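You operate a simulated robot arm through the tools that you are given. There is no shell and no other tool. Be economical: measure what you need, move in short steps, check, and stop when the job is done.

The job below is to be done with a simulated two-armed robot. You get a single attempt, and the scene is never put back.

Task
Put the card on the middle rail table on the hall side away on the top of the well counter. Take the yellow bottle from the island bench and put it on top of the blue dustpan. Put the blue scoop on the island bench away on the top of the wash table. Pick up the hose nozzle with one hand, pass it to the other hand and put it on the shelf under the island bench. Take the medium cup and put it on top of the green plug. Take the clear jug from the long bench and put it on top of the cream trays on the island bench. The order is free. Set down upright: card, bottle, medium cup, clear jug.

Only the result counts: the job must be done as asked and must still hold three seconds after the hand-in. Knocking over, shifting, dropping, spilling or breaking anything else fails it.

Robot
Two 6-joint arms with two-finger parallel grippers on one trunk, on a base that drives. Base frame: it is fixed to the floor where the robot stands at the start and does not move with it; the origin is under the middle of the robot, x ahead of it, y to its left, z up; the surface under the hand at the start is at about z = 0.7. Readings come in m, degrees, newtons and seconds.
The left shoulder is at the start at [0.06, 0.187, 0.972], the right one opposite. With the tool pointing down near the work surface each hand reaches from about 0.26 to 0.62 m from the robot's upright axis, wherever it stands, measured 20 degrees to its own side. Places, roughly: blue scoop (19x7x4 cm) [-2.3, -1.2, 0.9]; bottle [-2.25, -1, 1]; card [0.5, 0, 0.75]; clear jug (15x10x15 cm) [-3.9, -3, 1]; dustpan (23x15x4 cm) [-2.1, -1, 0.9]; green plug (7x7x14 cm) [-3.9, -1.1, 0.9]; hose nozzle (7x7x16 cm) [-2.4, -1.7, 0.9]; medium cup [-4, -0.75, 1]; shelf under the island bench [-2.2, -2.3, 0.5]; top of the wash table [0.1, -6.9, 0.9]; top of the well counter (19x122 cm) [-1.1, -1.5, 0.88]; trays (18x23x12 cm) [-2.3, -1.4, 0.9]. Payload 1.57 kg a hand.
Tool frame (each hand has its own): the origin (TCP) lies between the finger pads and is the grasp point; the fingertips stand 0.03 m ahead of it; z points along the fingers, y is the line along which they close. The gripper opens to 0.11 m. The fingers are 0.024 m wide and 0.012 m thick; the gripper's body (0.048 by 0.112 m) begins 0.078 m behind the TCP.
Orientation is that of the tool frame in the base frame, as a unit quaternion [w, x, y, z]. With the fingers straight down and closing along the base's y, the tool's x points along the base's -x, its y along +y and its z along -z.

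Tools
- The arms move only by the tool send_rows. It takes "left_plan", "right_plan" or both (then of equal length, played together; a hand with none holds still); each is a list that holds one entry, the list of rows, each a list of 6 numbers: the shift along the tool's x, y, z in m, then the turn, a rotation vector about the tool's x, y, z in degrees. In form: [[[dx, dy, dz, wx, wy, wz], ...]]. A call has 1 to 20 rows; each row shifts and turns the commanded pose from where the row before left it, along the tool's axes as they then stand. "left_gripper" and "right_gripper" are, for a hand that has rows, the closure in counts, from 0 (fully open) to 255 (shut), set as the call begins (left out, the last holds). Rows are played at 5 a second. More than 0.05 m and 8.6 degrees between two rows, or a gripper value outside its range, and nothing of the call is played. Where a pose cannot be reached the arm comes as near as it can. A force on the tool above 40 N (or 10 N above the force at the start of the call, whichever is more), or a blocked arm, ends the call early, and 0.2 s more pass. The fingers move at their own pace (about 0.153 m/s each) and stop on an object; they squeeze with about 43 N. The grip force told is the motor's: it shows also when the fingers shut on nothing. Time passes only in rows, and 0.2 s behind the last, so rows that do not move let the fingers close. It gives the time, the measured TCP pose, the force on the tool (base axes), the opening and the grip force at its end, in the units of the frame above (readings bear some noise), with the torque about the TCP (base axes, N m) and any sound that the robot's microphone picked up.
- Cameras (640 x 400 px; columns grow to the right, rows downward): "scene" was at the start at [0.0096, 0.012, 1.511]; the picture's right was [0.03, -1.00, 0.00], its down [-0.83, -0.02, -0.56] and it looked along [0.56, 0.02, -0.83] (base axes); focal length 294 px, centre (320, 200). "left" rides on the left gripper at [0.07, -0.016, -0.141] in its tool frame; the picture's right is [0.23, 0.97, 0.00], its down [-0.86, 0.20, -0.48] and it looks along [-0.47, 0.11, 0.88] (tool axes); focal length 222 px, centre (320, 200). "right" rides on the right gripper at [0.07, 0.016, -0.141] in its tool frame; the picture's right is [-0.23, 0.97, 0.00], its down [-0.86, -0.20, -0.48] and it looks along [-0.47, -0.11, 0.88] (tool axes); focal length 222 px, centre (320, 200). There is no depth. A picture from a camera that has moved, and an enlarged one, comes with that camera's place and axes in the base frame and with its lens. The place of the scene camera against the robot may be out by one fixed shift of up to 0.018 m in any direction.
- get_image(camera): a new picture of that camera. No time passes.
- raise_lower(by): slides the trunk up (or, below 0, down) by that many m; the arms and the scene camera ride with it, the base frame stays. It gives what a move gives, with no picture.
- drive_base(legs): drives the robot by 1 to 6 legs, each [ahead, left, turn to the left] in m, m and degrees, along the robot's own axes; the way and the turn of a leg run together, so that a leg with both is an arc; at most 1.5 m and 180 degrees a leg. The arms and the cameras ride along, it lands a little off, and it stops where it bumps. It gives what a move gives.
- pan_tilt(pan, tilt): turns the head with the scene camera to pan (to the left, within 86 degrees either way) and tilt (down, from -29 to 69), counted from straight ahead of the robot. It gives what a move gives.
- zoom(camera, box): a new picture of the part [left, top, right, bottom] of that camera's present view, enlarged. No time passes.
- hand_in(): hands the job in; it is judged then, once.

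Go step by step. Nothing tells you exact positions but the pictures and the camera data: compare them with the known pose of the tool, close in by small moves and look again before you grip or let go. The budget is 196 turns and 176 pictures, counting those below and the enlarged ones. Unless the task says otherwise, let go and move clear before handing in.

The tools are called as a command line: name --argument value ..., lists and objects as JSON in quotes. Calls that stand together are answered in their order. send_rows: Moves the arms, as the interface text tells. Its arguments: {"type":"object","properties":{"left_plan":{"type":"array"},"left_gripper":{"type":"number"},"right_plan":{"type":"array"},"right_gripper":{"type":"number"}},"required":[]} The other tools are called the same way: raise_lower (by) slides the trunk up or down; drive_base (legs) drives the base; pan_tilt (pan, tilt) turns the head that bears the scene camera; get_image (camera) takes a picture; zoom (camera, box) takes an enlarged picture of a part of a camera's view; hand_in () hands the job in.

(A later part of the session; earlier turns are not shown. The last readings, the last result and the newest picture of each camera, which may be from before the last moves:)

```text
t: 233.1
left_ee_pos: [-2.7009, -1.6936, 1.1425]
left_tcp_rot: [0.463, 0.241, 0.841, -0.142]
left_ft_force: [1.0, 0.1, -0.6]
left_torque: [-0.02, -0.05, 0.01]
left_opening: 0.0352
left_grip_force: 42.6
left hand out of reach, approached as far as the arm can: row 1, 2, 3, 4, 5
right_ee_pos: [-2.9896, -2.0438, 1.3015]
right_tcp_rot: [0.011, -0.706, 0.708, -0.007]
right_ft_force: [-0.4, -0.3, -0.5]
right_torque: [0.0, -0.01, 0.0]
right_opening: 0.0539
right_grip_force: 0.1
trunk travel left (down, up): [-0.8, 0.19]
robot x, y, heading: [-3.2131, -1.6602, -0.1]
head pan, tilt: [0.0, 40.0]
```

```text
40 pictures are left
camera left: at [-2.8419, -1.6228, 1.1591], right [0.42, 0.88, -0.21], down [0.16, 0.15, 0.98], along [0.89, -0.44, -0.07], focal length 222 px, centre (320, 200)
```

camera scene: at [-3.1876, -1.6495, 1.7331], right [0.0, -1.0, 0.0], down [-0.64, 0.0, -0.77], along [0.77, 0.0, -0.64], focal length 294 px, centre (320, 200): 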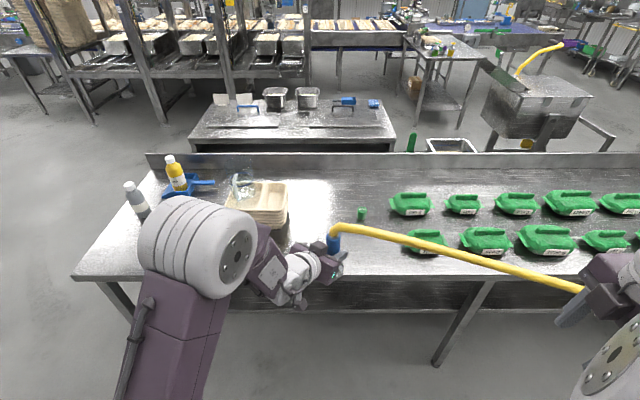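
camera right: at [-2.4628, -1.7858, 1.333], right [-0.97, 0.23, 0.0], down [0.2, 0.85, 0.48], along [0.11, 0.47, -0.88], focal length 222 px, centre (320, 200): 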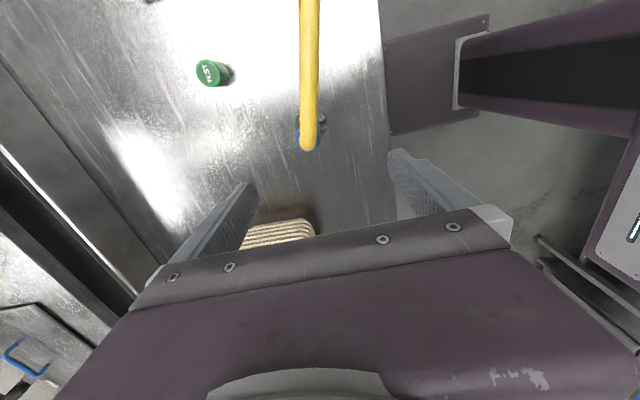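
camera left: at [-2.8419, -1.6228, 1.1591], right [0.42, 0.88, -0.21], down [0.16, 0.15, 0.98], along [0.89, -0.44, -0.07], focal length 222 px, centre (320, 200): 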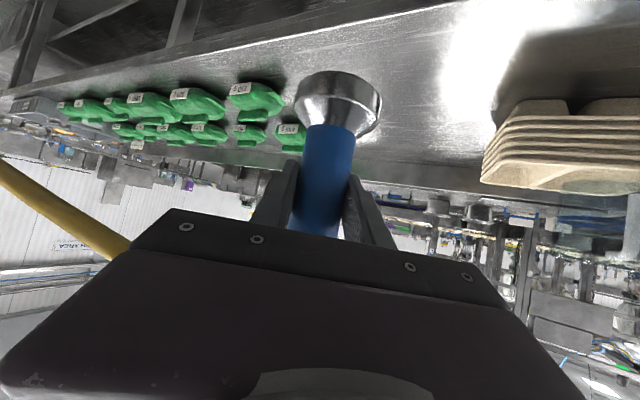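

The left arm cannot point straight ahead that far across, so I move it to its own side first, then lower the trunk.

send_rows --left_plan '[[[0, 0.04, 0, 0, 0, 0], [0, 0.04, 0, 0, 0, 0], [0, 0.04, 0, 0, 0, 0], [0, 0.04, 0, 0, 0, 0], [0, 0.04, 0, 0, 0, 0], [0, 0, 0, 0, 0, 0]]]'

raise_lower --by -0.25

raise_lower --by -0.25

get_image --camera "scene"

get_image --camera "left"

```text
t: 234.4
left_ee_pos: [-2.591, -1.5236, 1.1381]
left_tcp_rot: [0.462, 0.241, 0.841, -0.141]
left_ft_force: [-0.8, 0.2, 0.0]
left_torque: [-0.03, 0.05, 0.0]
left_opening: 0.0353
left_grip_force: 42.6
right_ee_pos: [-2.9905, -2.0457, 1.3009]
right_tcp_rot: [0.011, -0.706, 0.708, -0.006]
right_ft_force: [0.8, 0.5, -0.2]
right_torque: [0.03, -0.03, 0.0]
right_opening: 0.0539
right_grip_force: 0.1
trunk travel left (down, up): [-0.8, 0.19]
robot x, y, heading: [-3.2092, -1.6629, -0.2]
head pan, tilt: [0.0, 40.0]
```

```text
t: 236.5
left_ee_pos: [-2.5885, -1.5254, 0.9278]
left_tcp_rot: [0.478, 0.245, 0.832, -0.143]
left_ft_force: [-2.8, -0.9, 24.4]
left_torque: [0.77, -0.15, 0.05]
left_opening: 0.0348
left_grip_force: 41.8
right_ee_pos: [-2.9925, -2.0445, 1.0775]
right_tcp_rot: [0.012, -0.707, 0.707, -0.006]
right_ft_force: [0.0, 0.0, -0.7]
right_torque: [-0.01, 0.03, 0.01]
right_opening: 0.0537
right_grip_force: 0.1
trunk travel left (down, up): [-0.577, 0.413]
robot x, y, heading: [-3.2129, -1.6586, 0.2]
head pan, tilt: [0.0, 40.0]
stopped: the force on the tool passed its limit at 72 N (the readings are from after the stop); the commanded pose is now the measured one
```

```text
t: 236.9
left_ee_pos: [-2.585, -1.5237, 0.9278]
left_tcp_rot: [0.482, 0.245, 0.829, -0.142]
left_ft_force: [-7.0, -0.4, 17.5]
left_torque: [0.61, 0.23, 0.19]
left_opening: 0.0346
left_grip_force: 41.9
right_ee_pos: [-2.9929, -2.0444, 1.0734]
right_tcp_rot: [0.011, -0.706, 0.708, -0.007]
right_ft_force: [-0.2, -0.1, -0.4]
right_torque: [-0.01, 0.05, 0.0]
right_opening: 0.0539
right_grip_force: 0.1
trunk travel left (down, up): [-0.572, 0.418]
robot x, y, heading: [-3.2122, -1.6598, 0.0]
head pan, tilt: [0.0, 40.0]
stopped: the force on the tool passed its limit at 46 N (the readings are from after the stop); the commanded pose is now the measured one
```

```text
39 pictures are left
camera scene: at [-3.1907, -1.6492, 1.505], right [0.0, -1.0, 0.0], down [-0.64, 0.0, -0.77], along [0.77, 0.0, -0.64], focal length 294 px, centre (320, 200)
```

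scene: 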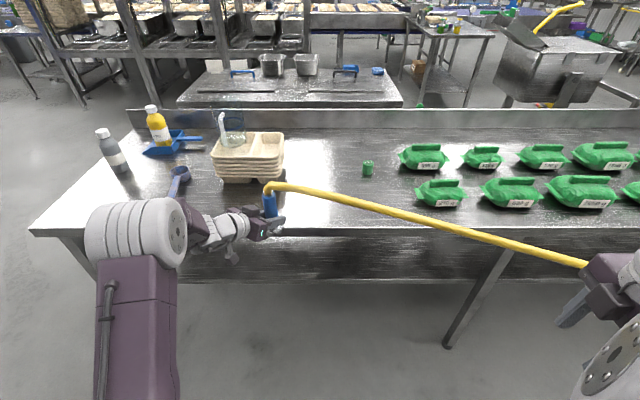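

```text
38 pictures are left
camera left: at [-2.7274, -1.4533, 0.9378], right [0.43, 0.88, -0.2], down [0.11, 0.16, 0.98], along [0.89, -0.45, -0.03], focal length 222 px, centre (320, 200)
```

left: 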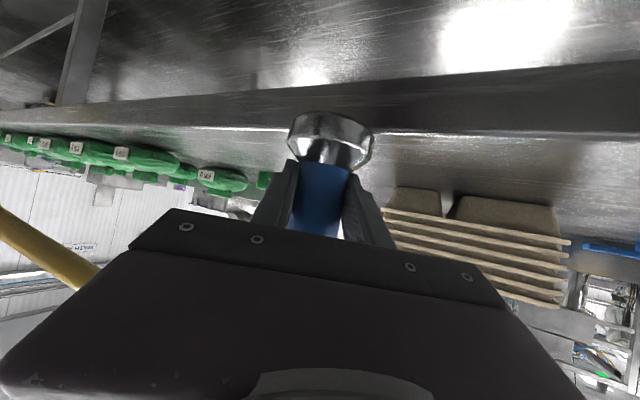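

The sideways move carried the nozzle over the bench edge and it touched down there. I raise again, back off well clear, and re-check.

raise_lower --by 0.12

drive_base --legs '[[-0.17, 0, 0]]'

get_image --camera "scene"

```text
t: 238.4
left_ee_pos: [-2.5848, -1.5241, 1.0436]
left_tcp_rot: [0.478, 0.243, 0.832, -0.141]
left_ft_force: [-0.8, 0.8, -3.8]
left_torque: [-0.02, 0.01, 0.02]
left_opening: 0.0344
left_grip_force: 41.6
right_ee_pos: [-2.9903, -2.0445, 1.1942]
right_tcp_rot: [0.01, -0.707, 0.708, -0.008]
right_ft_force: [-0.4, -0.6, 0.5]
right_torque: [-0.02, 0.04, 0.0]
right_opening: 0.0539
right_grip_force: 0.1
trunk travel left (down, up): [-0.692, 0.298]
robot x, y, heading: [-3.2126, -1.6625, -0.4]
head pan, tilt: [0.0, 40.0]
```

```text
t: 239.9
left_ee_pos: [-2.7527, -1.5261, 1.0439]
left_tcp_rot: [0.478, 0.246, 0.831, -0.143]
left_ft_force: [0.0, 0.3, -3.7]
left_torque: [-0.02, 0.04, -0.01]
left_opening: 0.0345
left_grip_force: 42.0
right_ee_pos: [-3.1598, -2.043, 1.1931]
right_tcp_rot: [0.009, -0.705, 0.709, -0.006]
right_ft_force: [0.1, -0.5, -0.1]
right_torque: [-0.01, -0.01, 0.01]
right_opening: 0.0537
right_grip_force: 0.2
trunk travel left (down, up): [-0.692, 0.298]
robot x, y, heading: [-3.3816, -1.6599, -0.1]
head pan, tilt: [0.0, 40.0]
```

```text
37 pictures are left
camera scene: at [-3.3553, -1.6483, 1.6252], right [0.0, -1.0, 0.0], down [-0.64, 0.0, -0.76], along [0.76, 0.0, -0.64], focal length 294 px, centre (320, 200)
```

scene: 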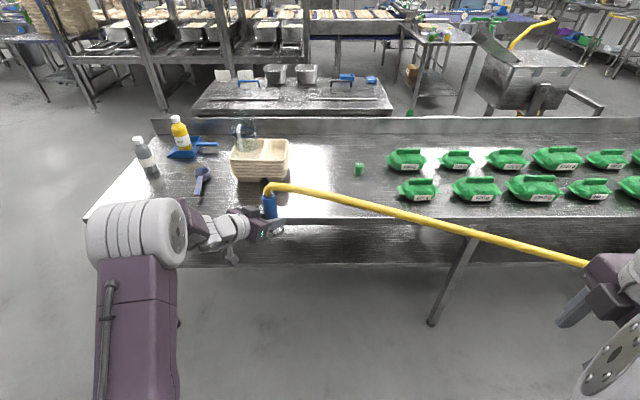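

All is in order; the nozzle (3.8 N) is clear of the bench edge. I lower the trunk to shelf level in two steps.

raise_lower --by -0.22

raise_lower --by -0.2

get_image --camera "scene"

get_image --camera "left"

```text
t: 242.2
left_ee_pos: [-2.7545, -1.5242, 0.8247]
left_tcp_rot: [0.478, 0.245, 0.831, -0.142]
left_ft_force: [-1.1, 0.5, -3.4]
left_torque: [0.0, 0.0, 0.01]
left_opening: 0.0344
left_grip_force: 41.7
right_ee_pos: [-3.1612, -2.0441, 0.9735]
right_tcp_rot: [0.01, -0.705, 0.709, -0.007]
right_ft_force: [0.0, -0.3, 0.6]
right_torque: [-0.01, 0.02, -0.01]
right_opening: 0.0538
right_grip_force: 0.2
trunk travel left (down, up): [-0.472, 0.518]
robot x, y, heading: [-3.3812, -1.6587, -0.2]
head pan, tilt: [0.0, 40.0]
```

```text
t: 244.4
left_ee_pos: [-2.7541, -1.5254, 0.6243]
left_tcp_rot: [0.478, 0.246, 0.831, -0.142]
left_ft_force: [0.3, 0.3, -4.5]
left_torque: [-0.01, -0.01, -0.04]
left_opening: 0.0346
left_grip_force: 41.4
right_ee_pos: [-3.1623, -2.0453, 0.7738]
right_tcp_rot: [0.01, -0.706, 0.708, -0.007]
right_ft_force: [0.9, -0.3, 0.3]
right_torque: [0.0, -0.02, -0.01]
right_opening: 0.054
right_grip_force: 0.1
trunk travel left (down, up): [-0.272, 0.718]
robot x, y, heading: [-3.3817, -1.6571, -0.3]
head pan, tilt: [0.0, 40.0]
```

```text
36 pictures are left
camera scene: at [-3.3578, -1.6484, 1.2054], right [0.0, -1.0, 0.0], down [-0.64, 0.0, -0.77], along [0.77, 0.0, -0.64], focal length 294 px, centre (320, 200)
```

scene: 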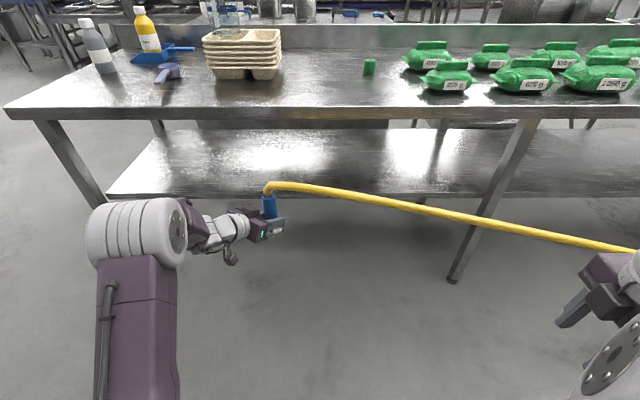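

```text
35 pictures are left
camera left: at [-2.8959, -1.4543, 0.6353], right [0.43, 0.88, -0.2], down [0.12, 0.16, 0.98], along [0.89, -0.45, -0.04], focal length 222 px, centre (320, 200)
```

left: 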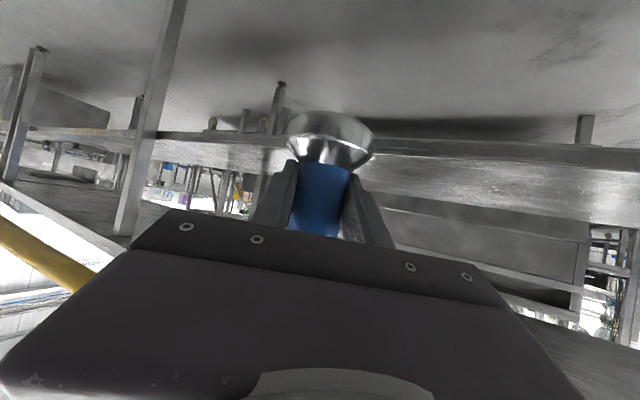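

The shelf is empty, its surface at about z=0.505 and front edge at x≈-2.48. I drive forward 0.37 m to bring the nozzle in over it.

drive_base --legs '[[0.2, 0, 0], [0.17, 0, 0]]'

get_image --camera "scene"

get_image --camera "left"

```text
t: 247.1
left_ee_pos: [-2.3815, -1.5247, 0.6229]
left_tcp_rot: [0.477, 0.244, 0.832, -0.141]
left_ft_force: [0.0, -0.7, -4.0]
left_torque: [-0.02, 0.02, -0.04]
left_opening: 0.0346
left_grip_force: 41.4
right_ee_pos: [-2.7872, -2.0434, 0.7733]
right_tcp_rot: [0.009, -0.706, 0.708, -0.007]
right_ft_force: [0.1, -0.5, -0.6]
right_torque: [0.0, 0.03, -0.02]
right_opening: 0.0539
right_grip_force: 0.1
trunk travel left (down, up): [-0.272, 0.718]
robot x, y, heading: [-3.0099, -1.6596, -0.0]
head pan, tilt: [0.0, 40.0]
```

```text
34 pictures are left
camera scene: at [-2.9837, -1.649, 1.2053], right [0.0, -1.0, 0.0], down [-0.64, 0.0, -0.77], along [0.77, 0.0, -0.64], focal length 294 px, centre (320, 200)
```

scene: 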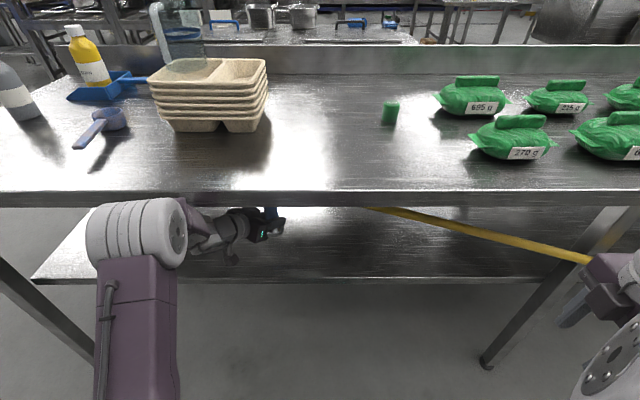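

```text
33 pictures are left
camera left: at [-2.523, -1.4535, 0.6348], right [0.43, 0.88, -0.2], down [0.12, 0.16, 0.98], along [0.89, -0.45, -0.04], focal length 222 px, centre (320, 200)
```

left: 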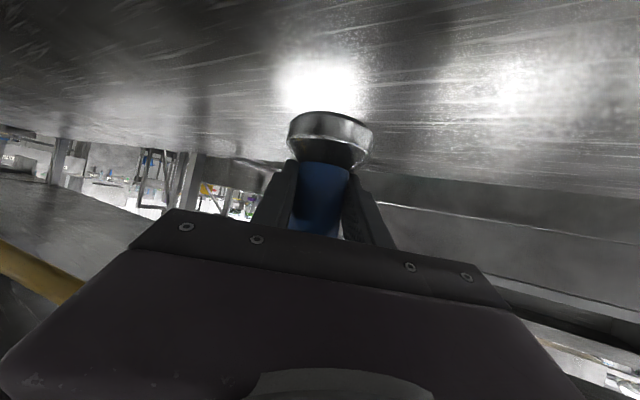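

The nozzle is over the shelf. I lower the trunk toward it in small steps.

raise_lower --by -0.06

raise_lower --by -0.015

raise_lower --by -0.008

get_image --camera "left"

```text
t: 248.1
left_ee_pos: [-2.3811, -1.525, 0.5686]
left_tcp_rot: [0.482, 0.245, 0.829, -0.142]
left_ft_force: [6.9, 0.4, 17.1]
left_torque: [0.33, 0.17, -0.13]
left_opening: 0.0346
left_grip_force: 41.9
right_ee_pos: [-2.7879, -2.0441, 0.7139]
right_tcp_rot: [0.012, -0.706, 0.708, -0.008]
right_ft_force: [-1.2, 0.0, 0.6]
right_torque: [0.01, 0.03, 0.0]
right_opening: 0.0542
right_grip_force: 0.1
trunk travel left (down, up): [-0.212, 0.778]
robot x, y, heading: [-3.0078, -1.6605, -0.2]
head pan, tilt: [0.0, 40.0]
```

```text
t: 248.5
left_ee_pos: [-2.3789, -1.5244, 0.5678]
left_tcp_rot: [0.489, 0.244, 0.825, -0.141]
left_ft_force: [2.2, -0.8, 14.1]
left_torque: [0.09, 0.42, 0.01]
left_opening: 0.0346
left_grip_force: 41.6
right_ee_pos: [-2.7871, -2.0442, 0.7063]
right_tcp_rot: [0.011, -0.706, 0.708, -0.008]
right_ft_force: [0.4, 1.1, 0.7]
right_torque: [0.01, -0.01, 0.02]
right_opening: 0.0539
right_grip_force: 0.2
trunk travel left (down, up): [-0.205, 0.785]
robot x, y, heading: [-3.0109, -1.6605, -0.2]
head pan, tilt: [0.0, 40.0]
stopped: the force on the tool passed its limit at 56 N (the readings are from after the stop); the commanded pose is now the measured one
```

```text
t: 249.0
left_ee_pos: [-2.3761, -1.5256, 0.5678]
left_tcp_rot: [0.495, 0.243, 0.822, -0.143]
left_ft_force: [2.8, -0.1, 14.1]
left_torque: [0.03, 0.35, -0.07]
left_opening: 0.0344
left_grip_force: 41.8
right_ee_pos: [-2.7882, -2.045, 0.6997]
right_tcp_rot: [0.011, -0.706, 0.708, -0.007]
right_ft_force: [0.5, 0.5, -0.6]
right_torque: [-0.01, 0.0, -0.01]
right_opening: 0.0538
right_grip_force: 0.0
trunk travel left (down, up): [-0.198, 0.792]
robot x, y, heading: [-3.0109, -1.6604, -0.1]
head pan, tilt: [0.0, 40.0]
stopped: the force on the tool passed its limit at 45 N (the readings are from after the stop); the commanded pose is now the measured one
```

```text
32 pictures are left
camera left: at [-2.5181, -1.4544, 0.572], right [0.44, 0.88, -0.19], down [0.09, 0.17, 0.98], along [0.9, -0.45, 0.0], focal length 222 px, centre (320, 200)
```

left: 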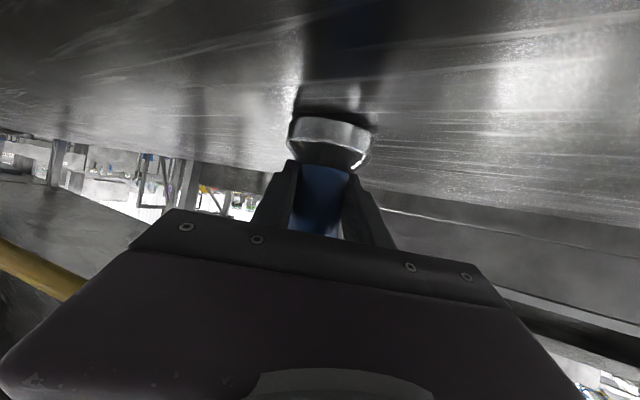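

The nozzle's base is on the shelf. I relieve the pressure slightly and open the left hand.

raise_lower --by 0.006

send_rows --left_plan '[[[0, 0, 0, 0, 0, 0], [0, 0, 0, 0, 0, 0], [0, 0, 0, 0, 0, 0], [0, 0, 0, 0, 0, 0]]]' --left_gripper 20

get_image --camera "left"

```text
t: 249.6
left_ee_pos: [-2.376, -1.5252, 0.5666]
left_tcp_rot: [0.49, 0.242, 0.825, -0.143]
left_ft_force: [0.2, -1.0, -3.6]
left_torque: [-0.03, 0.0, 0.01]
left_opening: 0.0344
left_grip_force: 42.6
right_ee_pos: [-2.7876, -2.0428, 0.7047]
right_tcp_rot: [0.01, -0.706, 0.708, -0.008]
right_ft_force: [0.2, -0.2, -0.9]
right_torque: [0.0, -0.04, 0.02]
right_opening: 0.0538
right_grip_force: 0.1
trunk travel left (down, up): [-0.204, 0.786]
robot x, y, heading: [-3.0073, -1.6622, -0.0]
head pan, tilt: [0.0, 40.0]
```

```text
t: 250.6
left_ee_pos: [-2.3757, -1.5263, 0.569]
left_tcp_rot: [0.492, 0.241, 0.824, -0.142]
left_ft_force: [1.1, 0.1, 0.3]
left_torque: [0.0, 0.04, 0.0]
left_opening: 0.1015
left_grip_force: 0.1
right_ee_pos: [-2.7884, -2.0437, 0.7051]
right_tcp_rot: [0.009, -0.706, 0.708, -0.007]
right_ft_force: [0.4, 0.5, 0.5]
right_torque: [-0.03, 0.02, -0.02]
right_opening: 0.0537
right_grip_force: 0.1
trunk travel left (down, up): [-0.204, 0.786]
robot x, y, heading: [-3.0102, -1.6564, -0.1]
head pan, tilt: [0.0, 40.0]
```

```text
31 pictures are left
camera left: at [-2.5185, -1.454, 0.5755], right [0.44, 0.88, -0.2], down [0.09, 0.17, 0.98], along [0.9, -0.45, -0.01], focal length 222 px, centre (320, 200)
```

left: 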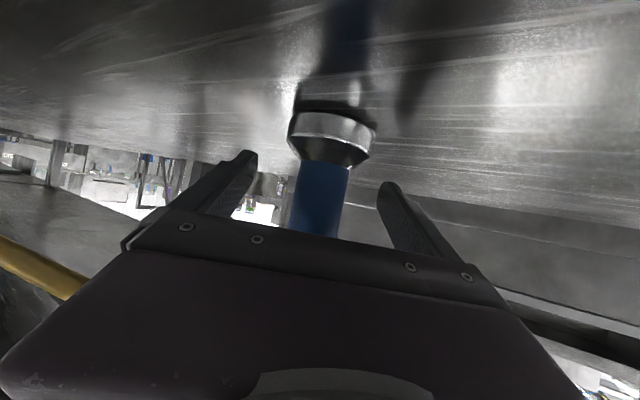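

It stands freely on the shelf. I withdraw along the fingers' line and then back the base out.

send_rows --left_plan '[[[0, 0, -0.03, 0, 0, 0], [0, 0, -0.03, 0, 0, 0], [0, 0, -0.03, 0, 0, 0], [0, 0, -0.03, 0, 0, 0], [0, 0, 0, 0, 0, 0]]]'

drive_base --legs '[[-0.32, 0, 0]]'

get_image --camera "scene"

```text
t: 251.8
left_ee_pos: [-2.4664, -1.469, 0.6261]
left_tcp_rot: [0.492, 0.242, 0.824, -0.142]
left_ft_force: [0.4, 0.4, 0.2]
left_torque: [0.01, -0.03, 0.01]
left_opening: 0.1016
left_grip_force: 0.0
right_ee_pos: [-2.7883, -2.0439, 0.7049]
right_tcp_rot: [0.009, -0.706, 0.708, -0.008]
right_ft_force: [1.0, -0.8, 0.7]
right_torque: [-0.02, 0.0, -0.02]
right_opening: 0.054
right_grip_force: 0.1
trunk travel left (down, up): [-0.204, 0.786]
robot x, y, heading: [-3.0115, -1.6569, -0.3]
head pan, tilt: [0.0, 40.0]
```

```text
t: 253.9
left_ee_pos: [-2.7796, -1.4686, 0.6271]
left_tcp_rot: [0.491, 0.243, 0.824, -0.142]
left_ft_force: [0.1, -0.3, -1.3]
left_torque: [-0.07, 0.0, 0.0]
left_opening: 0.1012
left_grip_force: 0.0
right_ee_pos: [-3.1029, -2.0436, 0.7052]
right_tcp_rot: [0.01, -0.705, 0.709, -0.008]
right_ft_force: [0.3, 0.2, -0.2]
right_torque: [0.0, 0.01, -0.02]
right_opening: 0.0539
right_grip_force: 0.1
trunk travel left (down, up): [-0.204, 0.786]
robot x, y, heading: [-3.3238, -1.6569, 0.1]
head pan, tilt: [0.0, 40.0]
```

```text
30 pictures are left
camera scene: at [-3.2994, -1.6483, 1.1372], right [0.0, -1.0, 0.0], down [-0.64, 0.0, -0.77], along [0.77, 0.0, -0.64], focal length 294 px, centre (320, 200)
```

scene: 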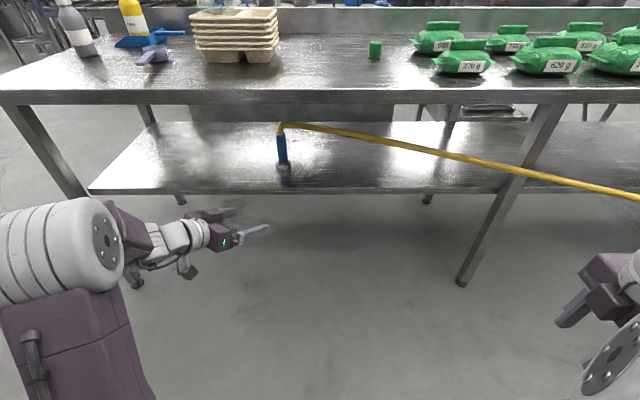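

The nozzle stands on the shelf. Next the scoop: I restore both hands to pointing straight down and raise the trunk again.

send_rows --left_plan '[[[0, 0, 0, -7.2, 0, -3.85], [0, 0, 0, -7.2, 0, -3.85], [0, 0, 0, -7.2, 0, -3.85], [0, 0, 0, -7.2, 0, -3.85], [0, 0, 0, 0, 8.5, 0], [0, 0, 0, 0, 8.5, 0], [0, 0, 0, 0, 8.5, 0], [0, 0, 0, 0, 8.5, 0], [0, 0, 0, 0, 8.5, 0], [0, 0, 0, 0, 8.5, 0], [0, 0, 0, 0, 8.5, 0], [0, 0, 0, 0, 0, 0]]]' --right_plan '[[[0, 0, 0, 0, 0, 8.5], [0, 0, 0, 0, 0, 8.5], [0, 0, 0, 0, 0, 8.5], [0, 0, 0, 0, 0, 8.5], [0, 0, 0, 0, 0, 8.5], [0, 0, 0, 0, 0, 8.5], [0, 0, 0, 0, 0, 8.5], [0, 0, 0, 0, 0, 8.5], [0, 0, 0, 0, 0, 8.5], [0, 0, 0, 0, 0, 8.5], [0, 0, 0, 0, 0, 5], [0, 0, 0, 0, 0, 0]]]'

raise_lower --by 0.4

raise_lower --by 0.2

```text
t: 256.5
left_ee_pos: [-2.7822, -1.4651, 0.6224]
left_tcp_rot: [0.09, 0.048, 0.994, -0.025]
left_ft_force: [0.1, 0.1, 0.5]
left_torque: [0.01, 0.01, 0.0]
left_opening: 0.1016
left_grip_force: 0.0
left hand out of reach, approached as far as the arm can: row 4, 6, 7
right_ee_pos: [-3.1026, -2.0441, 0.7058]
right_tcp_rot: [0.013, 0.004, 1.0, 0.001]
right_ft_force: [1.1, 0.5, 0.2]
right_torque: [0.01, 0.01, 0.01]
right_opening: 0.0539
right_grip_force: 0.1
trunk travel left (down, up): [-0.204, 0.786]
robot x, y, heading: [-3.3232, -1.6595, 0.0]
head pan, tilt: [0.0, 40.0]
```

```text
t: 260.3
left_ee_pos: [-2.7819, -1.4664, 1.024]
left_tcp_rot: [0.09, 0.048, 0.994, -0.025]
left_ft_force: [-1.1, 0.5, 0.3]
left_torque: [-0.01, 0.01, 0.01]
left_opening: 0.1016
left_grip_force: 0.1
right_ee_pos: [-3.1028, -2.0442, 1.1046]
right_tcp_rot: [0.012, 0.002, 1.0, 0.002]
right_ft_force: [-0.6, 0.1, 0.3]
right_torque: [-0.03, -0.03, 0.02]
right_opening: 0.0538
right_grip_force: 0.1
trunk travel left (down, up): [-0.604, 0.386]
robot x, y, heading: [-3.3236, -1.6555, -0.3]
head pan, tilt: [0.0, 40.0]
```

```text
t: 262.5
left_ee_pos: [-2.781, -1.4668, 1.2239]
left_tcp_rot: [0.09, 0.048, 0.994, -0.025]
left_ft_force: [0.6, 0.2, 0.7]
left_torque: [0.01, -0.01, -0.02]
left_opening: 0.1014
left_grip_force: 0.0
right_ee_pos: [-3.1028, -2.0442, 1.3054]
right_tcp_rot: [0.012, 0.001, 1.0, 0.002]
right_ft_force: [0.3, 0.1, -0.4]
right_torque: [0.01, 0.03, 0.0]
right_opening: 0.0539
right_grip_force: 0.1
trunk travel left (down, up): [-0.804, 0.186]
robot x, y, heading: [-3.3222, -1.6535, -0.2]
head pan, tilt: [0.0, 40.0]
```

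I level the left hand, then move so it hangs above the scoop's handle.

send_rows --left_plan '[[[0, 0, 0, -1.45, 5.15, -2.75], [0, 0, 0, -1.45, 5.15, -2.75], [0, 0, 0, 0, 0, 0]]]' --left_gripper 0

drive_base --legs '[[0, 0.33, 0], [0.33, 0, 0]]'

get_image --camera "left"

```text
t: 263.3
left_ee_pos: [-2.7824, -1.4648, 1.2248]
left_tcp_rot: [0.002, 0.0, 1.0, 0.001]
left_ft_force: [-0.8, 0.0, -0.1]
left_torque: [0.0, -0.04, 0.02]
left_opening: 0.1102
left_grip_force: 0.1
right_ee_pos: [-3.1031, -2.0445, 1.3054]
right_tcp_rot: [0.013, 0.002, 1.0, 0.002]
right_ft_force: [0.0, -0.8, 0.4]
right_torque: [0.02, -0.02, 0.0]
right_opening: 0.0539
right_grip_force: 0.1
trunk travel left (down, up): [-0.804, 0.186]
robot x, y, heading: [-3.3195, -1.6542, -0.4]
head pan, tilt: [0.0, 40.0]
```

```text
t: 267.2
left_ee_pos: [-2.4528, -1.1406, 1.2254]
left_tcp_rot: [0.001, 0.001, 1.0, 0.001]
left_ft_force: [-0.7, -0.2, -0.2]
left_torque: [0.0, -0.04, 0.0]
left_opening: 0.1099
left_grip_force: 0.1
right_ee_pos: [-2.7743, -1.7186, 1.3051]
right_tcp_rot: [0.013, 0.005, 1.0, 0.002]
right_ft_force: [0.1, -0.7, -0.5]
right_torque: [-0.01, -0.03, 0.01]
right_opening: 0.0539
right_grip_force: 0.0
trunk travel left (down, up): [-0.804, 0.186]
robot x, y, heading: [-2.9897, -1.3311, -0.4]
head pan, tilt: [0.0, 40.0]
```

```text
29 pictures are left
camera left: at [-2.5234, -1.1572, 1.3672], right [-0.22, 0.97, 0.0], down [0.85, 0.2, 0.48], along [0.47, 0.11, -0.88], focal length 222 px, centre (320, 200)
```

left: 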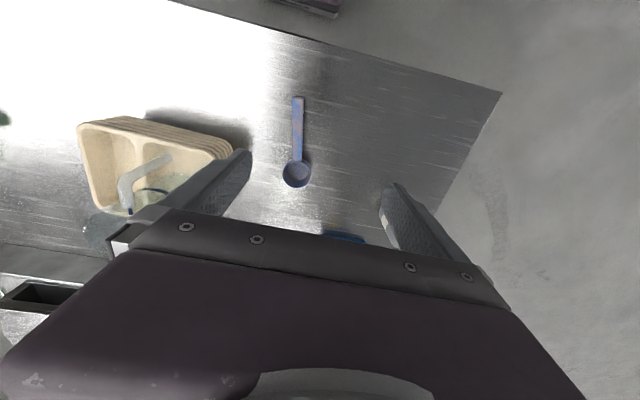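

The scoop's handle runs from (-2.483, -1.19) to the bowl near (-2.36, -1.168). I turn 10.7°, move above the handle near the bowl, and descend partway.

send_rows --left_plan '[[[-0.027, -0.017, 0, 0, 0, 0], [-0.026, -0.017, 0, 0, 0, 0], [0, 0, 0, 0, 0, -5.35], [0, 0, 0, 0, 0, -5.35], [0, 0, 0.045, 0, 0, 0], [0, 0, 0.045, 0, 0, 0], [0, 0, 0.045, 0, 0, 0], [0, 0, 0.045, 0, 0, 0], [0, 0, 0, 0, 0, 0]]]' --left_gripper 0

get_image --camera "left"

```text
t: 269.2
left_ee_pos: [-2.4272, -1.1642, 1.0386]
left_tcp_rot: [0.002, -0.091, 0.996, 0.0]
left_ft_force: [-1.2, 0.1, -0.1]
left_torque: [-0.02, 0.01, 0.0]
left_opening: 0.1101
left_grip_force: 0.1
left hand out of reach, approached as far as the arm can: row 2
right_ee_pos: [-2.7726, -1.7174, 1.3063]
right_tcp_rot: [0.012, 0.005, 1.0, 0.002]
right_ft_force: [-0.2, -0.4, -0.5]
right_torque: [0.0, 0.01, 0.02]
right_opening: 0.0539
right_grip_force: 0.0
trunk travel left (down, up): [-0.804, 0.186]
robot x, y, heading: [-2.9906, -1.3326, -0.4]
head pan, tilt: [0.0, 40.0]
```

```text
28 pictures are left
camera left: at [-2.4924, -1.194, 1.1807], right [-0.4, 0.92, 0.0], down [0.8, 0.35, 0.48], along [0.44, 0.19, -0.88], focal length 222 px, centre (320, 200)
```

left: 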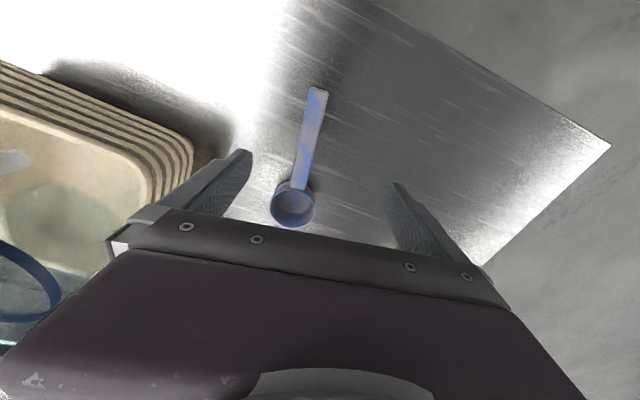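

Aligned in angle; I shift 1.6 cm sideways and 1.5 cm toward the bowl, then go down to z≈0.942.

send_rows --left_plan '[[[-0.015, -0.016, 0.01, 0, 0, 0], [0, 0, 0.04, 0, 0, 0], [0, 0, 0.03, 0, 0, 0], [0, 0, 0.015, 0, 0, 0], [0, 0, 0, 0, 0, 0]]]'

zoom --camera "left" --box '[200, 70, 440, 230]'

```text
t: 270.4
left_ee_pos: [-2.4036, -1.1823, 0.9456]
left_tcp_rot: [0.002, -0.091, 0.996, 0.0]
left_ft_force: [-0.8, 0.3, 0.3]
left_torque: [-0.02, -0.02, -0.03]
left_opening: 0.1101
left_grip_force: 0.0
right_ee_pos: [-2.7724, -1.7184, 1.3055]
right_tcp_rot: [0.012, 0.004, 1.0, 0.002]
right_ft_force: [0.3, 0.6, 0.3]
right_torque: [-0.01, -0.01, -0.01]
right_opening: 0.0539
right_grip_force: 0.1
trunk travel left (down, up): [-0.804, 0.186]
robot x, y, heading: [-2.9889, -1.3282, -0.3]
head pan, tilt: [0.0, 40.0]
```

```text
2.50 times, centred on (320, 150) of left
camera zoom: at [-2.4709, -1.2108, 1.0861], right [-0.4, 0.92, 0.0], down [0.8, 0.35, 0.48], along [0.44, 0.19, -0.88], focal length 555 px, centre (320, 325)
```

zoom: 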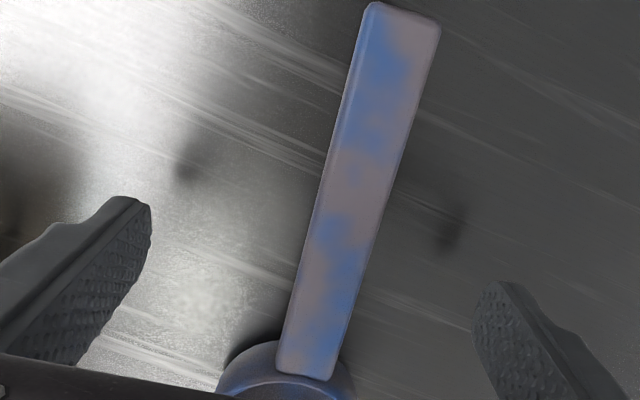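

The handle is centred between the fingers. I close and lift.

send_rows --left_plan '[[[0, 0, 0.006, 0, 0, 0], [0, 0, 0, 0, 0, 0]]]'

send_rows --left_plan '[[[0, 0, 0, 0, 0, 0], [0, 0, 0, 0, 0, 0], [0, 0, 0, 0, 0, 0], [0, 0, 0, 0, 0, 0], [0, 0, 0, 0, 0, 0]]]' --left_gripper 255

send_rows --left_plan '[[[0, 0, -0.01, 0, 0, 0], [0, 0, -0.03, 0, 0, 0], [0, 0, -0.04, 0, 0, 0], [0, 0, -0.04, 0, 0, 0], [0.02, 0, -0.04, 0, 0, 0], [0.03, 0, -0.03, 0, 0, 0], [0, 0, 0, 0, 0, 0]]]'

get_image --camera "left"

```text
t: 271.0
left_ee_pos: [-2.404, -1.1804, 0.9374]
left_tcp_rot: [0.001, -0.092, 0.996, 0.0]
left_ft_force: [-0.5, -0.2, -0.8]
left_torque: [0.0, 0.0, 0.01]
left_opening: 0.1102
left_grip_force: 0.1
right_ee_pos: [-2.7725, -1.7172, 1.3046]
right_tcp_rot: [0.012, 0.004, 1.0, 0.002]
right_ft_force: [-0.9, 0.5, -0.5]
right_torque: [0.0, -0.05, 0.02]
right_opening: 0.0539
right_grip_force: 0.1
trunk travel left (down, up): [-0.804, 0.186]
robot x, y, heading: [-2.9913, -1.3309, -0.4]
head pan, tilt: [0.0, 40.0]
```

```text
t: 272.2
left_ee_pos: [-2.4029, -1.1806, 0.9385]
left_tcp_rot: [0.001, -0.092, 0.996, 0.0]
left_ft_force: [-0.2, 0.7, 0.1]
left_torque: [-0.03, 0.04, 0.0]
left_opening: 0.0211
left_grip_force: 34.4
right_ee_pos: [-2.7721, -1.7173, 1.3058]
right_tcp_rot: [0.012, 0.005, 1.0, 0.002]
right_ft_force: [0.2, -1.1, 0.9]
right_torque: [-0.01, -0.01, -0.02]
right_opening: 0.054
right_grip_force: 0.0
trunk travel left (down, up): [-0.804, 0.186]
robot x, y, heading: [-2.9921, -1.3313, -0.3]
head pan, tilt: [0.0, 40.0]
```

```text
t: 273.8
left_ee_pos: [-2.4522, -1.1854, 1.1244]
left_tcp_rot: [0.001, -0.092, 0.996, 0.0]
left_ft_force: [-0.1, 0.1, -0.5]
left_torque: [-0.02, 0.04, -0.03]
left_opening: 0.0208
left_grip_force: 34.7
right_ee_pos: [-2.7712, -1.7182, 1.3047]
right_tcp_rot: [0.012, 0.004, 1.0, 0.001]
right_ft_force: [0.2, 0.7, 1.0]
right_torque: [0.0, 0.0, -0.01]
right_opening: 0.054
right_grip_force: 0.0
trunk travel left (down, up): [-0.804, 0.186]
robot x, y, heading: [-2.992, -1.3309, -0.5]
head pan, tilt: [0.0, 40.0]
```

```text
26 pictures are left
camera left: at [-2.5189, -1.2153, 1.2665], right [-0.4, 0.92, 0.0], down [0.8, 0.35, 0.48], along [0.44, 0.19, -0.88], focal length 222 px, centre (320, 200)
```

left: 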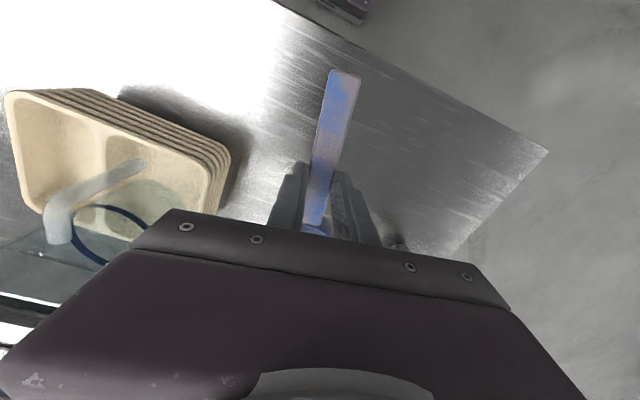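

The scoop is held. I carry it around the island's near end and into the hall aisle, then turn toward the wash area.

drive_base --legs '[[-0.15, 0, 0], [0, 1.25, 0.4], [1.35, 0, 0], [1.35, 0, 0], [0, 0, -90]]'

pan_tilt --pan 0 --tilt 15

get_image --camera "scene"

```text
t: 297.3
left_ee_pos: [-0.341, -0.3891, 1.1246]
left_tcp_rot: [0.002, 0.591, 0.806, -0.001]
left_ft_force: [0.3, 0.2, -1.3]
left_torque: [0.0, 0.05, 0.01]
left_opening: 0.0207
left_grip_force: 34.1
right_ee_pos: [-0.9082, -0.1372, 1.3061]
right_tcp_rot: [0.01, 0.666, 0.746, -0.007]
right_ft_force: [0.3, 0.4, -0.4]
right_torque: [0.01, -0.06, -0.02]
right_opening: 0.054
right_grip_force: 0.1
trunk travel left (down, up): [-0.804, 0.186]
robot x, y, heading: [-0.5509, 0.125, -83.6]
head pan, tilt: [0.0, 40.0]
```

```text
t: 298.2
left_ee_pos: [-0.341, -0.391, 1.1253]
left_tcp_rot: [0.0, 0.591, 0.807, -0.001]
left_ft_force: [0.3, 1.0, -1.0]
left_torque: [0.01, 0.0, -0.02]
left_opening: 0.0208
left_grip_force: 34.1
right_ee_pos: [-0.9079, -0.1377, 1.3047]
right_tcp_rot: [0.01, 0.666, 0.746, -0.007]
right_ft_force: [0.3, -0.3, 0.7]
right_torque: [0.0, -0.01, 0.02]
right_opening: 0.0541
right_grip_force: 0.1
trunk travel left (down, up): [-0.804, 0.186]
robot x, y, heading: [-0.5485, 0.1281, -83.4]
head pan, tilt: [0.0, 15.0]
```

```text
25 pictures are left
camera scene: at [-0.5476, 0.1033, 1.7767], right [-0.99, -0.11, 0.0], down [-0.03, 0.26, -0.97], along [0.11, -0.96, -0.26], focal length 294 px, centre (320, 200)
```

scene: 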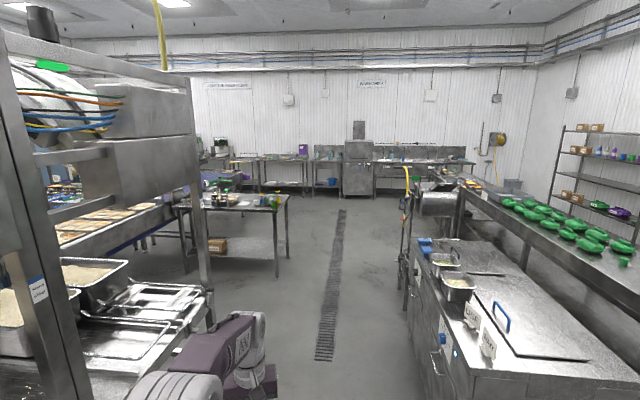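

The hall aisle is clear. I straighten up, shift a little left and drive down toward the wash area.

drive_base --legs '[[0, 0.12, -6.5], [1.5, 0, 0], [1.5, 0, 0], [1.5, 0, 0]]'

get_image --camera "scene"

```text
t: 320.3
left_ee_pos: [-0.3473, -4.847, 1.1254]
left_tcp_rot: [0.001, 0.648, 0.762, 0.0]
left_ft_force: [-0.4, 0.5, -0.2]
left_torque: [0.05, -0.01, 0.02]
left_opening: 0.0209
left_grip_force: 34.0
right_ee_pos: [-0.8711, -4.5155, 1.3068]
right_tcp_rot: [0.01, 0.718, 0.696, -0.008]
right_ft_force: [0.2, 1.1, 0.0]
right_torque: [0.0, 0.01, 0.02]
right_opening: 0.0538
right_grip_force: 0.0
trunk travel left (down, up): [-0.804, 0.186]
robot x, y, heading: [-0.4801, -4.304, -91.9]
head pan, tilt: [0.0, 15.0]
```

```text
24 pictures are left
camera scene: at [-0.4819, -4.3295, 1.7768], right [-1.0, 0.03, 0.0], down [0.01, 0.26, -0.97], along [-0.03, -0.97, -0.26], focal length 294 px, centre (320, 200)
```

scene: 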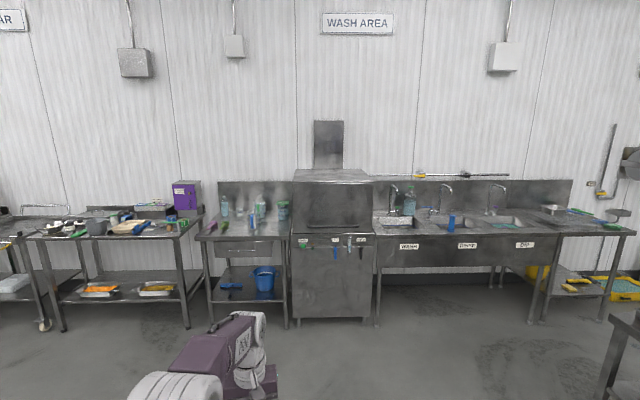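

The wash table is the one left of the dishwasher (front edge near y=-6.6, x≈0.06). I zoom on its top to find free space.

zoom --camera "scene" --box '[180, 170, 310, 260]'

```text
4.44 times, centred on (245, 215) of scene
camera zoom: at [-0.4819, -4.3295, 1.7768], right [-1.0, 0.03, 0.0], down [0.01, 0.26, -0.97], along [-0.03, -0.97, -0.26], focal length 1304 px, centre (653, 133)
```

zoom: 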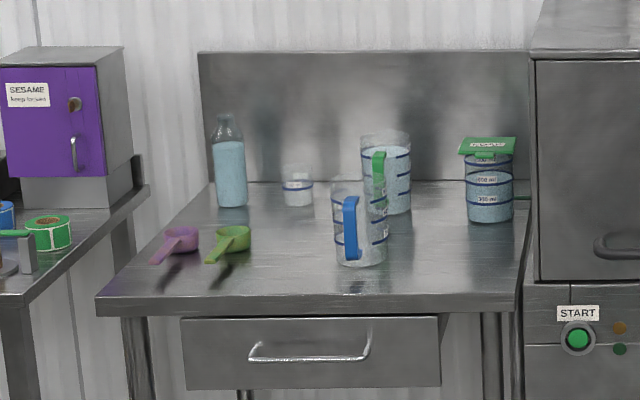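

There is free space at the table's front right, around (-0.18, -6.65). I drive up in line with it.

drive_base --legs '[[0, 0.1, 1.9], [1.45, 0.05, 0]]'

pan_tilt --pan 0 --tilt 40

get_image --camera "scene"

get_image --camera "left"

```text
t: 328.3
left_ee_pos: [-0.1292, -6.3006, 1.1245]
left_tcp_rot: [0.001, 0.622, 0.783, 0.0]
left_ft_force: [0.3, 0.0, -1.3]
left_torque: [0.03, -0.01, 0.01]
left_opening: 0.021
left_grip_force: 34.2
right_ee_pos: [-0.6733, -6.0039, 1.3055]
right_tcp_rot: [0.01, 0.694, 0.72, -0.006]
right_ft_force: [-0.2, -0.5, 0.2]
right_torque: [0.01, 0.0, 0.01]
right_opening: 0.0539
right_grip_force: 0.0
trunk travel left (down, up): [-0.804, 0.186]
robot x, y, heading: [-0.3002, -5.7703, -87.7]
head pan, tilt: [0.0, 15.0]
```

```text
t: 329.2
left_ee_pos: [-0.1287, -6.302, 1.1254]
left_tcp_rot: [0.001, 0.621, 0.783, -0.001]
left_ft_force: [1.4, 0.2, -1.5]
left_torque: [0.01, -0.02, -0.03]
left_opening: 0.0209
left_grip_force: 34.3
right_ee_pos: [-0.6743, -6.0063, 1.3064]
right_tcp_rot: [0.01, 0.694, 0.72, -0.007]
right_ft_force: [-0.6, 0.4, 0.8]
right_torque: [-0.03, -0.01, 0.02]
right_opening: 0.0539
right_grip_force: 0.0
trunk travel left (down, up): [-0.804, 0.186]
robot x, y, heading: [-0.2976, -5.7704, -88.0]
head pan, tilt: [0.0, 40.0]
```

```text
22 pictures are left
camera scene: at [-0.2981, -5.7849, 1.7373], right [-1.0, -0.04, 0.0], down [-0.02, 0.64, -0.77], along [0.03, -0.77, -0.64], focal length 294 px, centre (320, 200)
```

scene: 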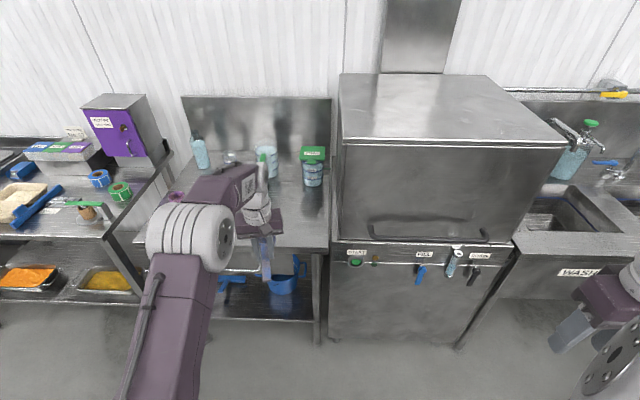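

```text
21 pictures are left
camera left: at [-0.1622, -6.2371, 1.2666], right [0.9, 0.44, 0.0], down [0.39, -0.79, 0.48], along [0.21, -0.43, -0.88], focal length 222 px, centre (320, 200)
```

left: 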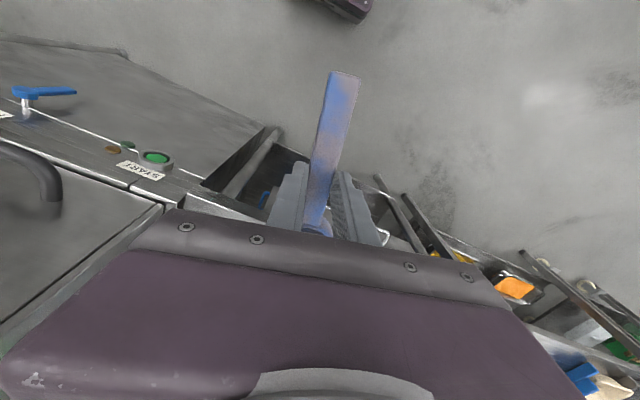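

Table front edge is at y≈-6.5, its right end at x≈-0.30. I drive the last stretch and look down at the placing spot.

drive_base --legs '[[0.33, -0.05, -1.5]]'

get_image --camera "left"

zoom --camera "scene" --box '[160, 130, 400, 330]'

```text
t: 331.4
left_ee_pos: [-0.1812, -6.6417, 1.1265]
left_tcp_rot: [0.001, 0.631, 0.776, -0.001]
left_ft_force: [0.4, -0.3, -0.8]
left_torque: [0.01, 0.03, 0.01]
left_opening: 0.0211
left_grip_force: 34.2
right_ee_pos: [-0.7194, -6.3344, 1.3064]
right_tcp_rot: [0.011, 0.702, 0.712, -0.008]
right_ft_force: [0.6, 0.8, -0.9]
right_torque: [0.0, 0.03, -0.01]
right_opening: 0.0538
right_grip_force: 0.0
trunk travel left (down, up): [-0.804, 0.186]
robot x, y, heading: [-0.3347, -6.1089, -89.0]
head pan, tilt: [0.0, 40.0]
```

```text
20 pictures are left
camera left: at [-0.2128, -6.5771, 1.2675], right [0.91, 0.42, 0.0], down [0.37, -0.79, 0.48], along [0.2, -0.44, -0.88], focal length 222 px, centre (320, 200)
```

left: 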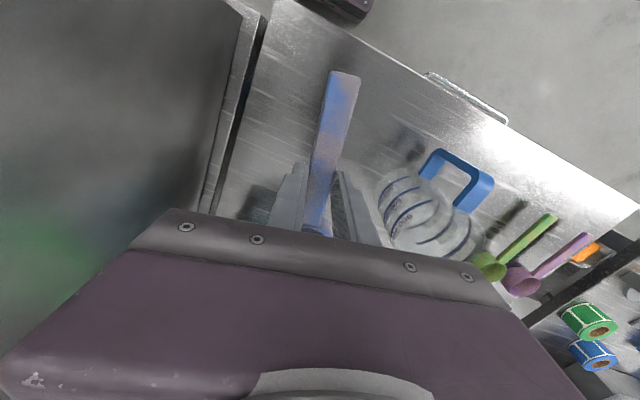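

```text
2.00 times, centred on (280, 230) of scene
camera zoom: at [-0.3387, -6.1211, 1.7372], right [-1.0, -0.02, 0.0], down [-0.01, 0.64, -0.77], along [0.01, -0.77, -0.64], focal length 587 px, centre (400, 140)
```

zoom: 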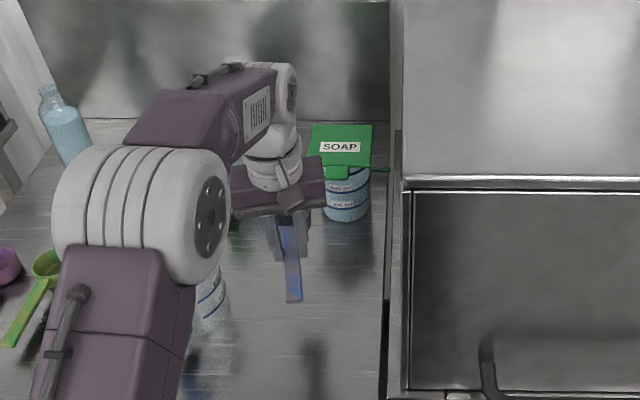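

The landing spot is clear, but my elbow hangs near the jug with the blue handle. I shift 3 cm right and raise the trunk so the elbow stays high while the hand goes down.

drive_base --legs '[[0, -0.03, 0]]'

raise_lower --by 0.18

send_rows --left_plan '[[[0, 0, 0.04, 0, 0, 0], [0, 0, 0.04, 0, 0, 0], [0, 0, 0.04, 0, 0, 0], [0, 0, 0.04, 0, 0, 0], [0, 0, 0.04, 0, 0, 0], [0, 0, 0.04, 0, 0, 0], [0, 0, 0.04, 0, 0, 0], [0, 0, 0, 0, 0, 0]]]'

zoom --camera "scene" --box '[160, 130, 400, 330]'

get_image --camera "left"

```text
t: 332.2
left_ee_pos: [-0.2041, -6.6447, 1.1225]
left_tcp_rot: [-0.003, 0.631, 0.776, -0.001]
left_ft_force: [0.8, -0.8, -0.5]
left_torque: [0.03, 0.1, -0.02]
left_opening: 0.0209
left_grip_force: 34.3
right_ee_pos: [-0.742, -6.3377, 1.3074]
right_tcp_rot: [0.007, 0.702, 0.712, -0.01]
right_ft_force: [0.5, -0.4, -0.1]
right_torque: [0.03, 0.11, 0.01]
right_opening: 0.054
right_grip_force: 0.0
trunk travel left (down, up): [-0.804, 0.186]
robot x, y, heading: [-0.367, -6.108, -89.1]
head pan, tilt: [0.0, 40.0]
```

```text
t: 334.2
left_ee_pos: [-0.2104, -6.6433, 1.3051]
left_tcp_rot: [0.0, 0.63, 0.777, 0.0]
left_ft_force: [0.3, -0.4, -0.9]
left_torque: [0.03, 0.02, 0.02]
left_opening: 0.021
left_grip_force: 34.1
right_ee_pos: [-0.7498, -6.3358, 1.4866]
right_tcp_rot: [0.009, 0.702, 0.712, -0.007]
right_ft_force: [0.3, -0.1, -0.8]
right_torque: [0.01, -0.03, 0.02]
right_opening: 0.0539
right_grip_force: 0.0
trunk travel left (down, up): [-0.984, 0.006]
robot x, y, heading: [-0.3662, -6.1084, -89.3]
head pan, tilt: [0.0, 40.0]
```

```text
t: 336.1
left_ee_pos: [-0.2079, -6.6439, 1.0253]
left_tcp_rot: [0.001, 0.63, 0.776, -0.001]
left_ft_force: [-0.7, -0.2, -1.3]
left_torque: [0.01, 0.04, -0.02]
left_opening: 0.0209
left_grip_force: 34.5
right_ee_pos: [-0.7496, -6.3352, 1.4849]
right_tcp_rot: [0.009, 0.702, 0.712, -0.007]
right_ft_force: [0.3, -0.6, 0.7]
right_torque: [0.01, 0.01, -0.02]
right_opening: 0.0539
right_grip_force: 0.1
trunk travel left (down, up): [-0.984, 0.006]
robot x, y, heading: [-0.3631, -6.1092, -89.3]
head pan, tilt: [0.0, 40.0]
```

```text
2.00 times, centred on (280, 230) of scene
camera zoom: at [-0.3689, -6.1239, 1.9172], right [-1.0, -0.02, 0.0], down [-0.01, 0.64, -0.77], along [0.01, -0.77, -0.64], focal length 587 px, centre (400, 140)
```

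zoom: 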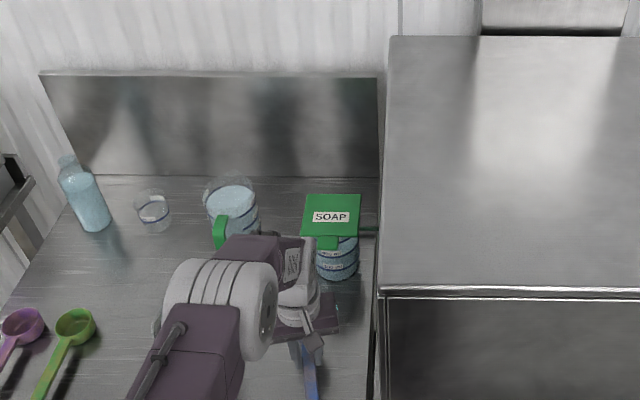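

```text
17 pictures are left
camera left: at [-0.2389, -6.5789, 1.1667], right [0.91, 0.42, 0.0], down [0.37, -0.79, 0.48], along [0.2, -0.44, -0.88], focal length 222 px, centre (320, 200)
```

left: 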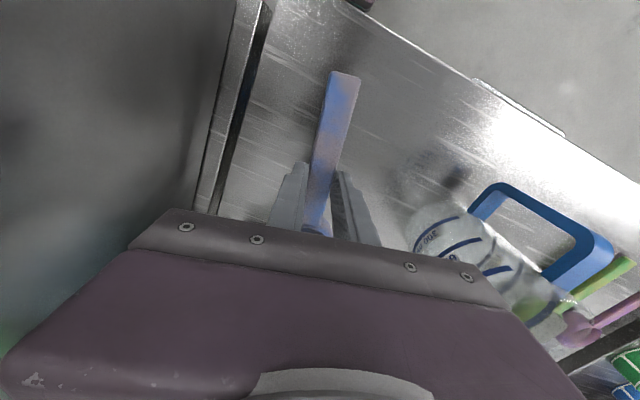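

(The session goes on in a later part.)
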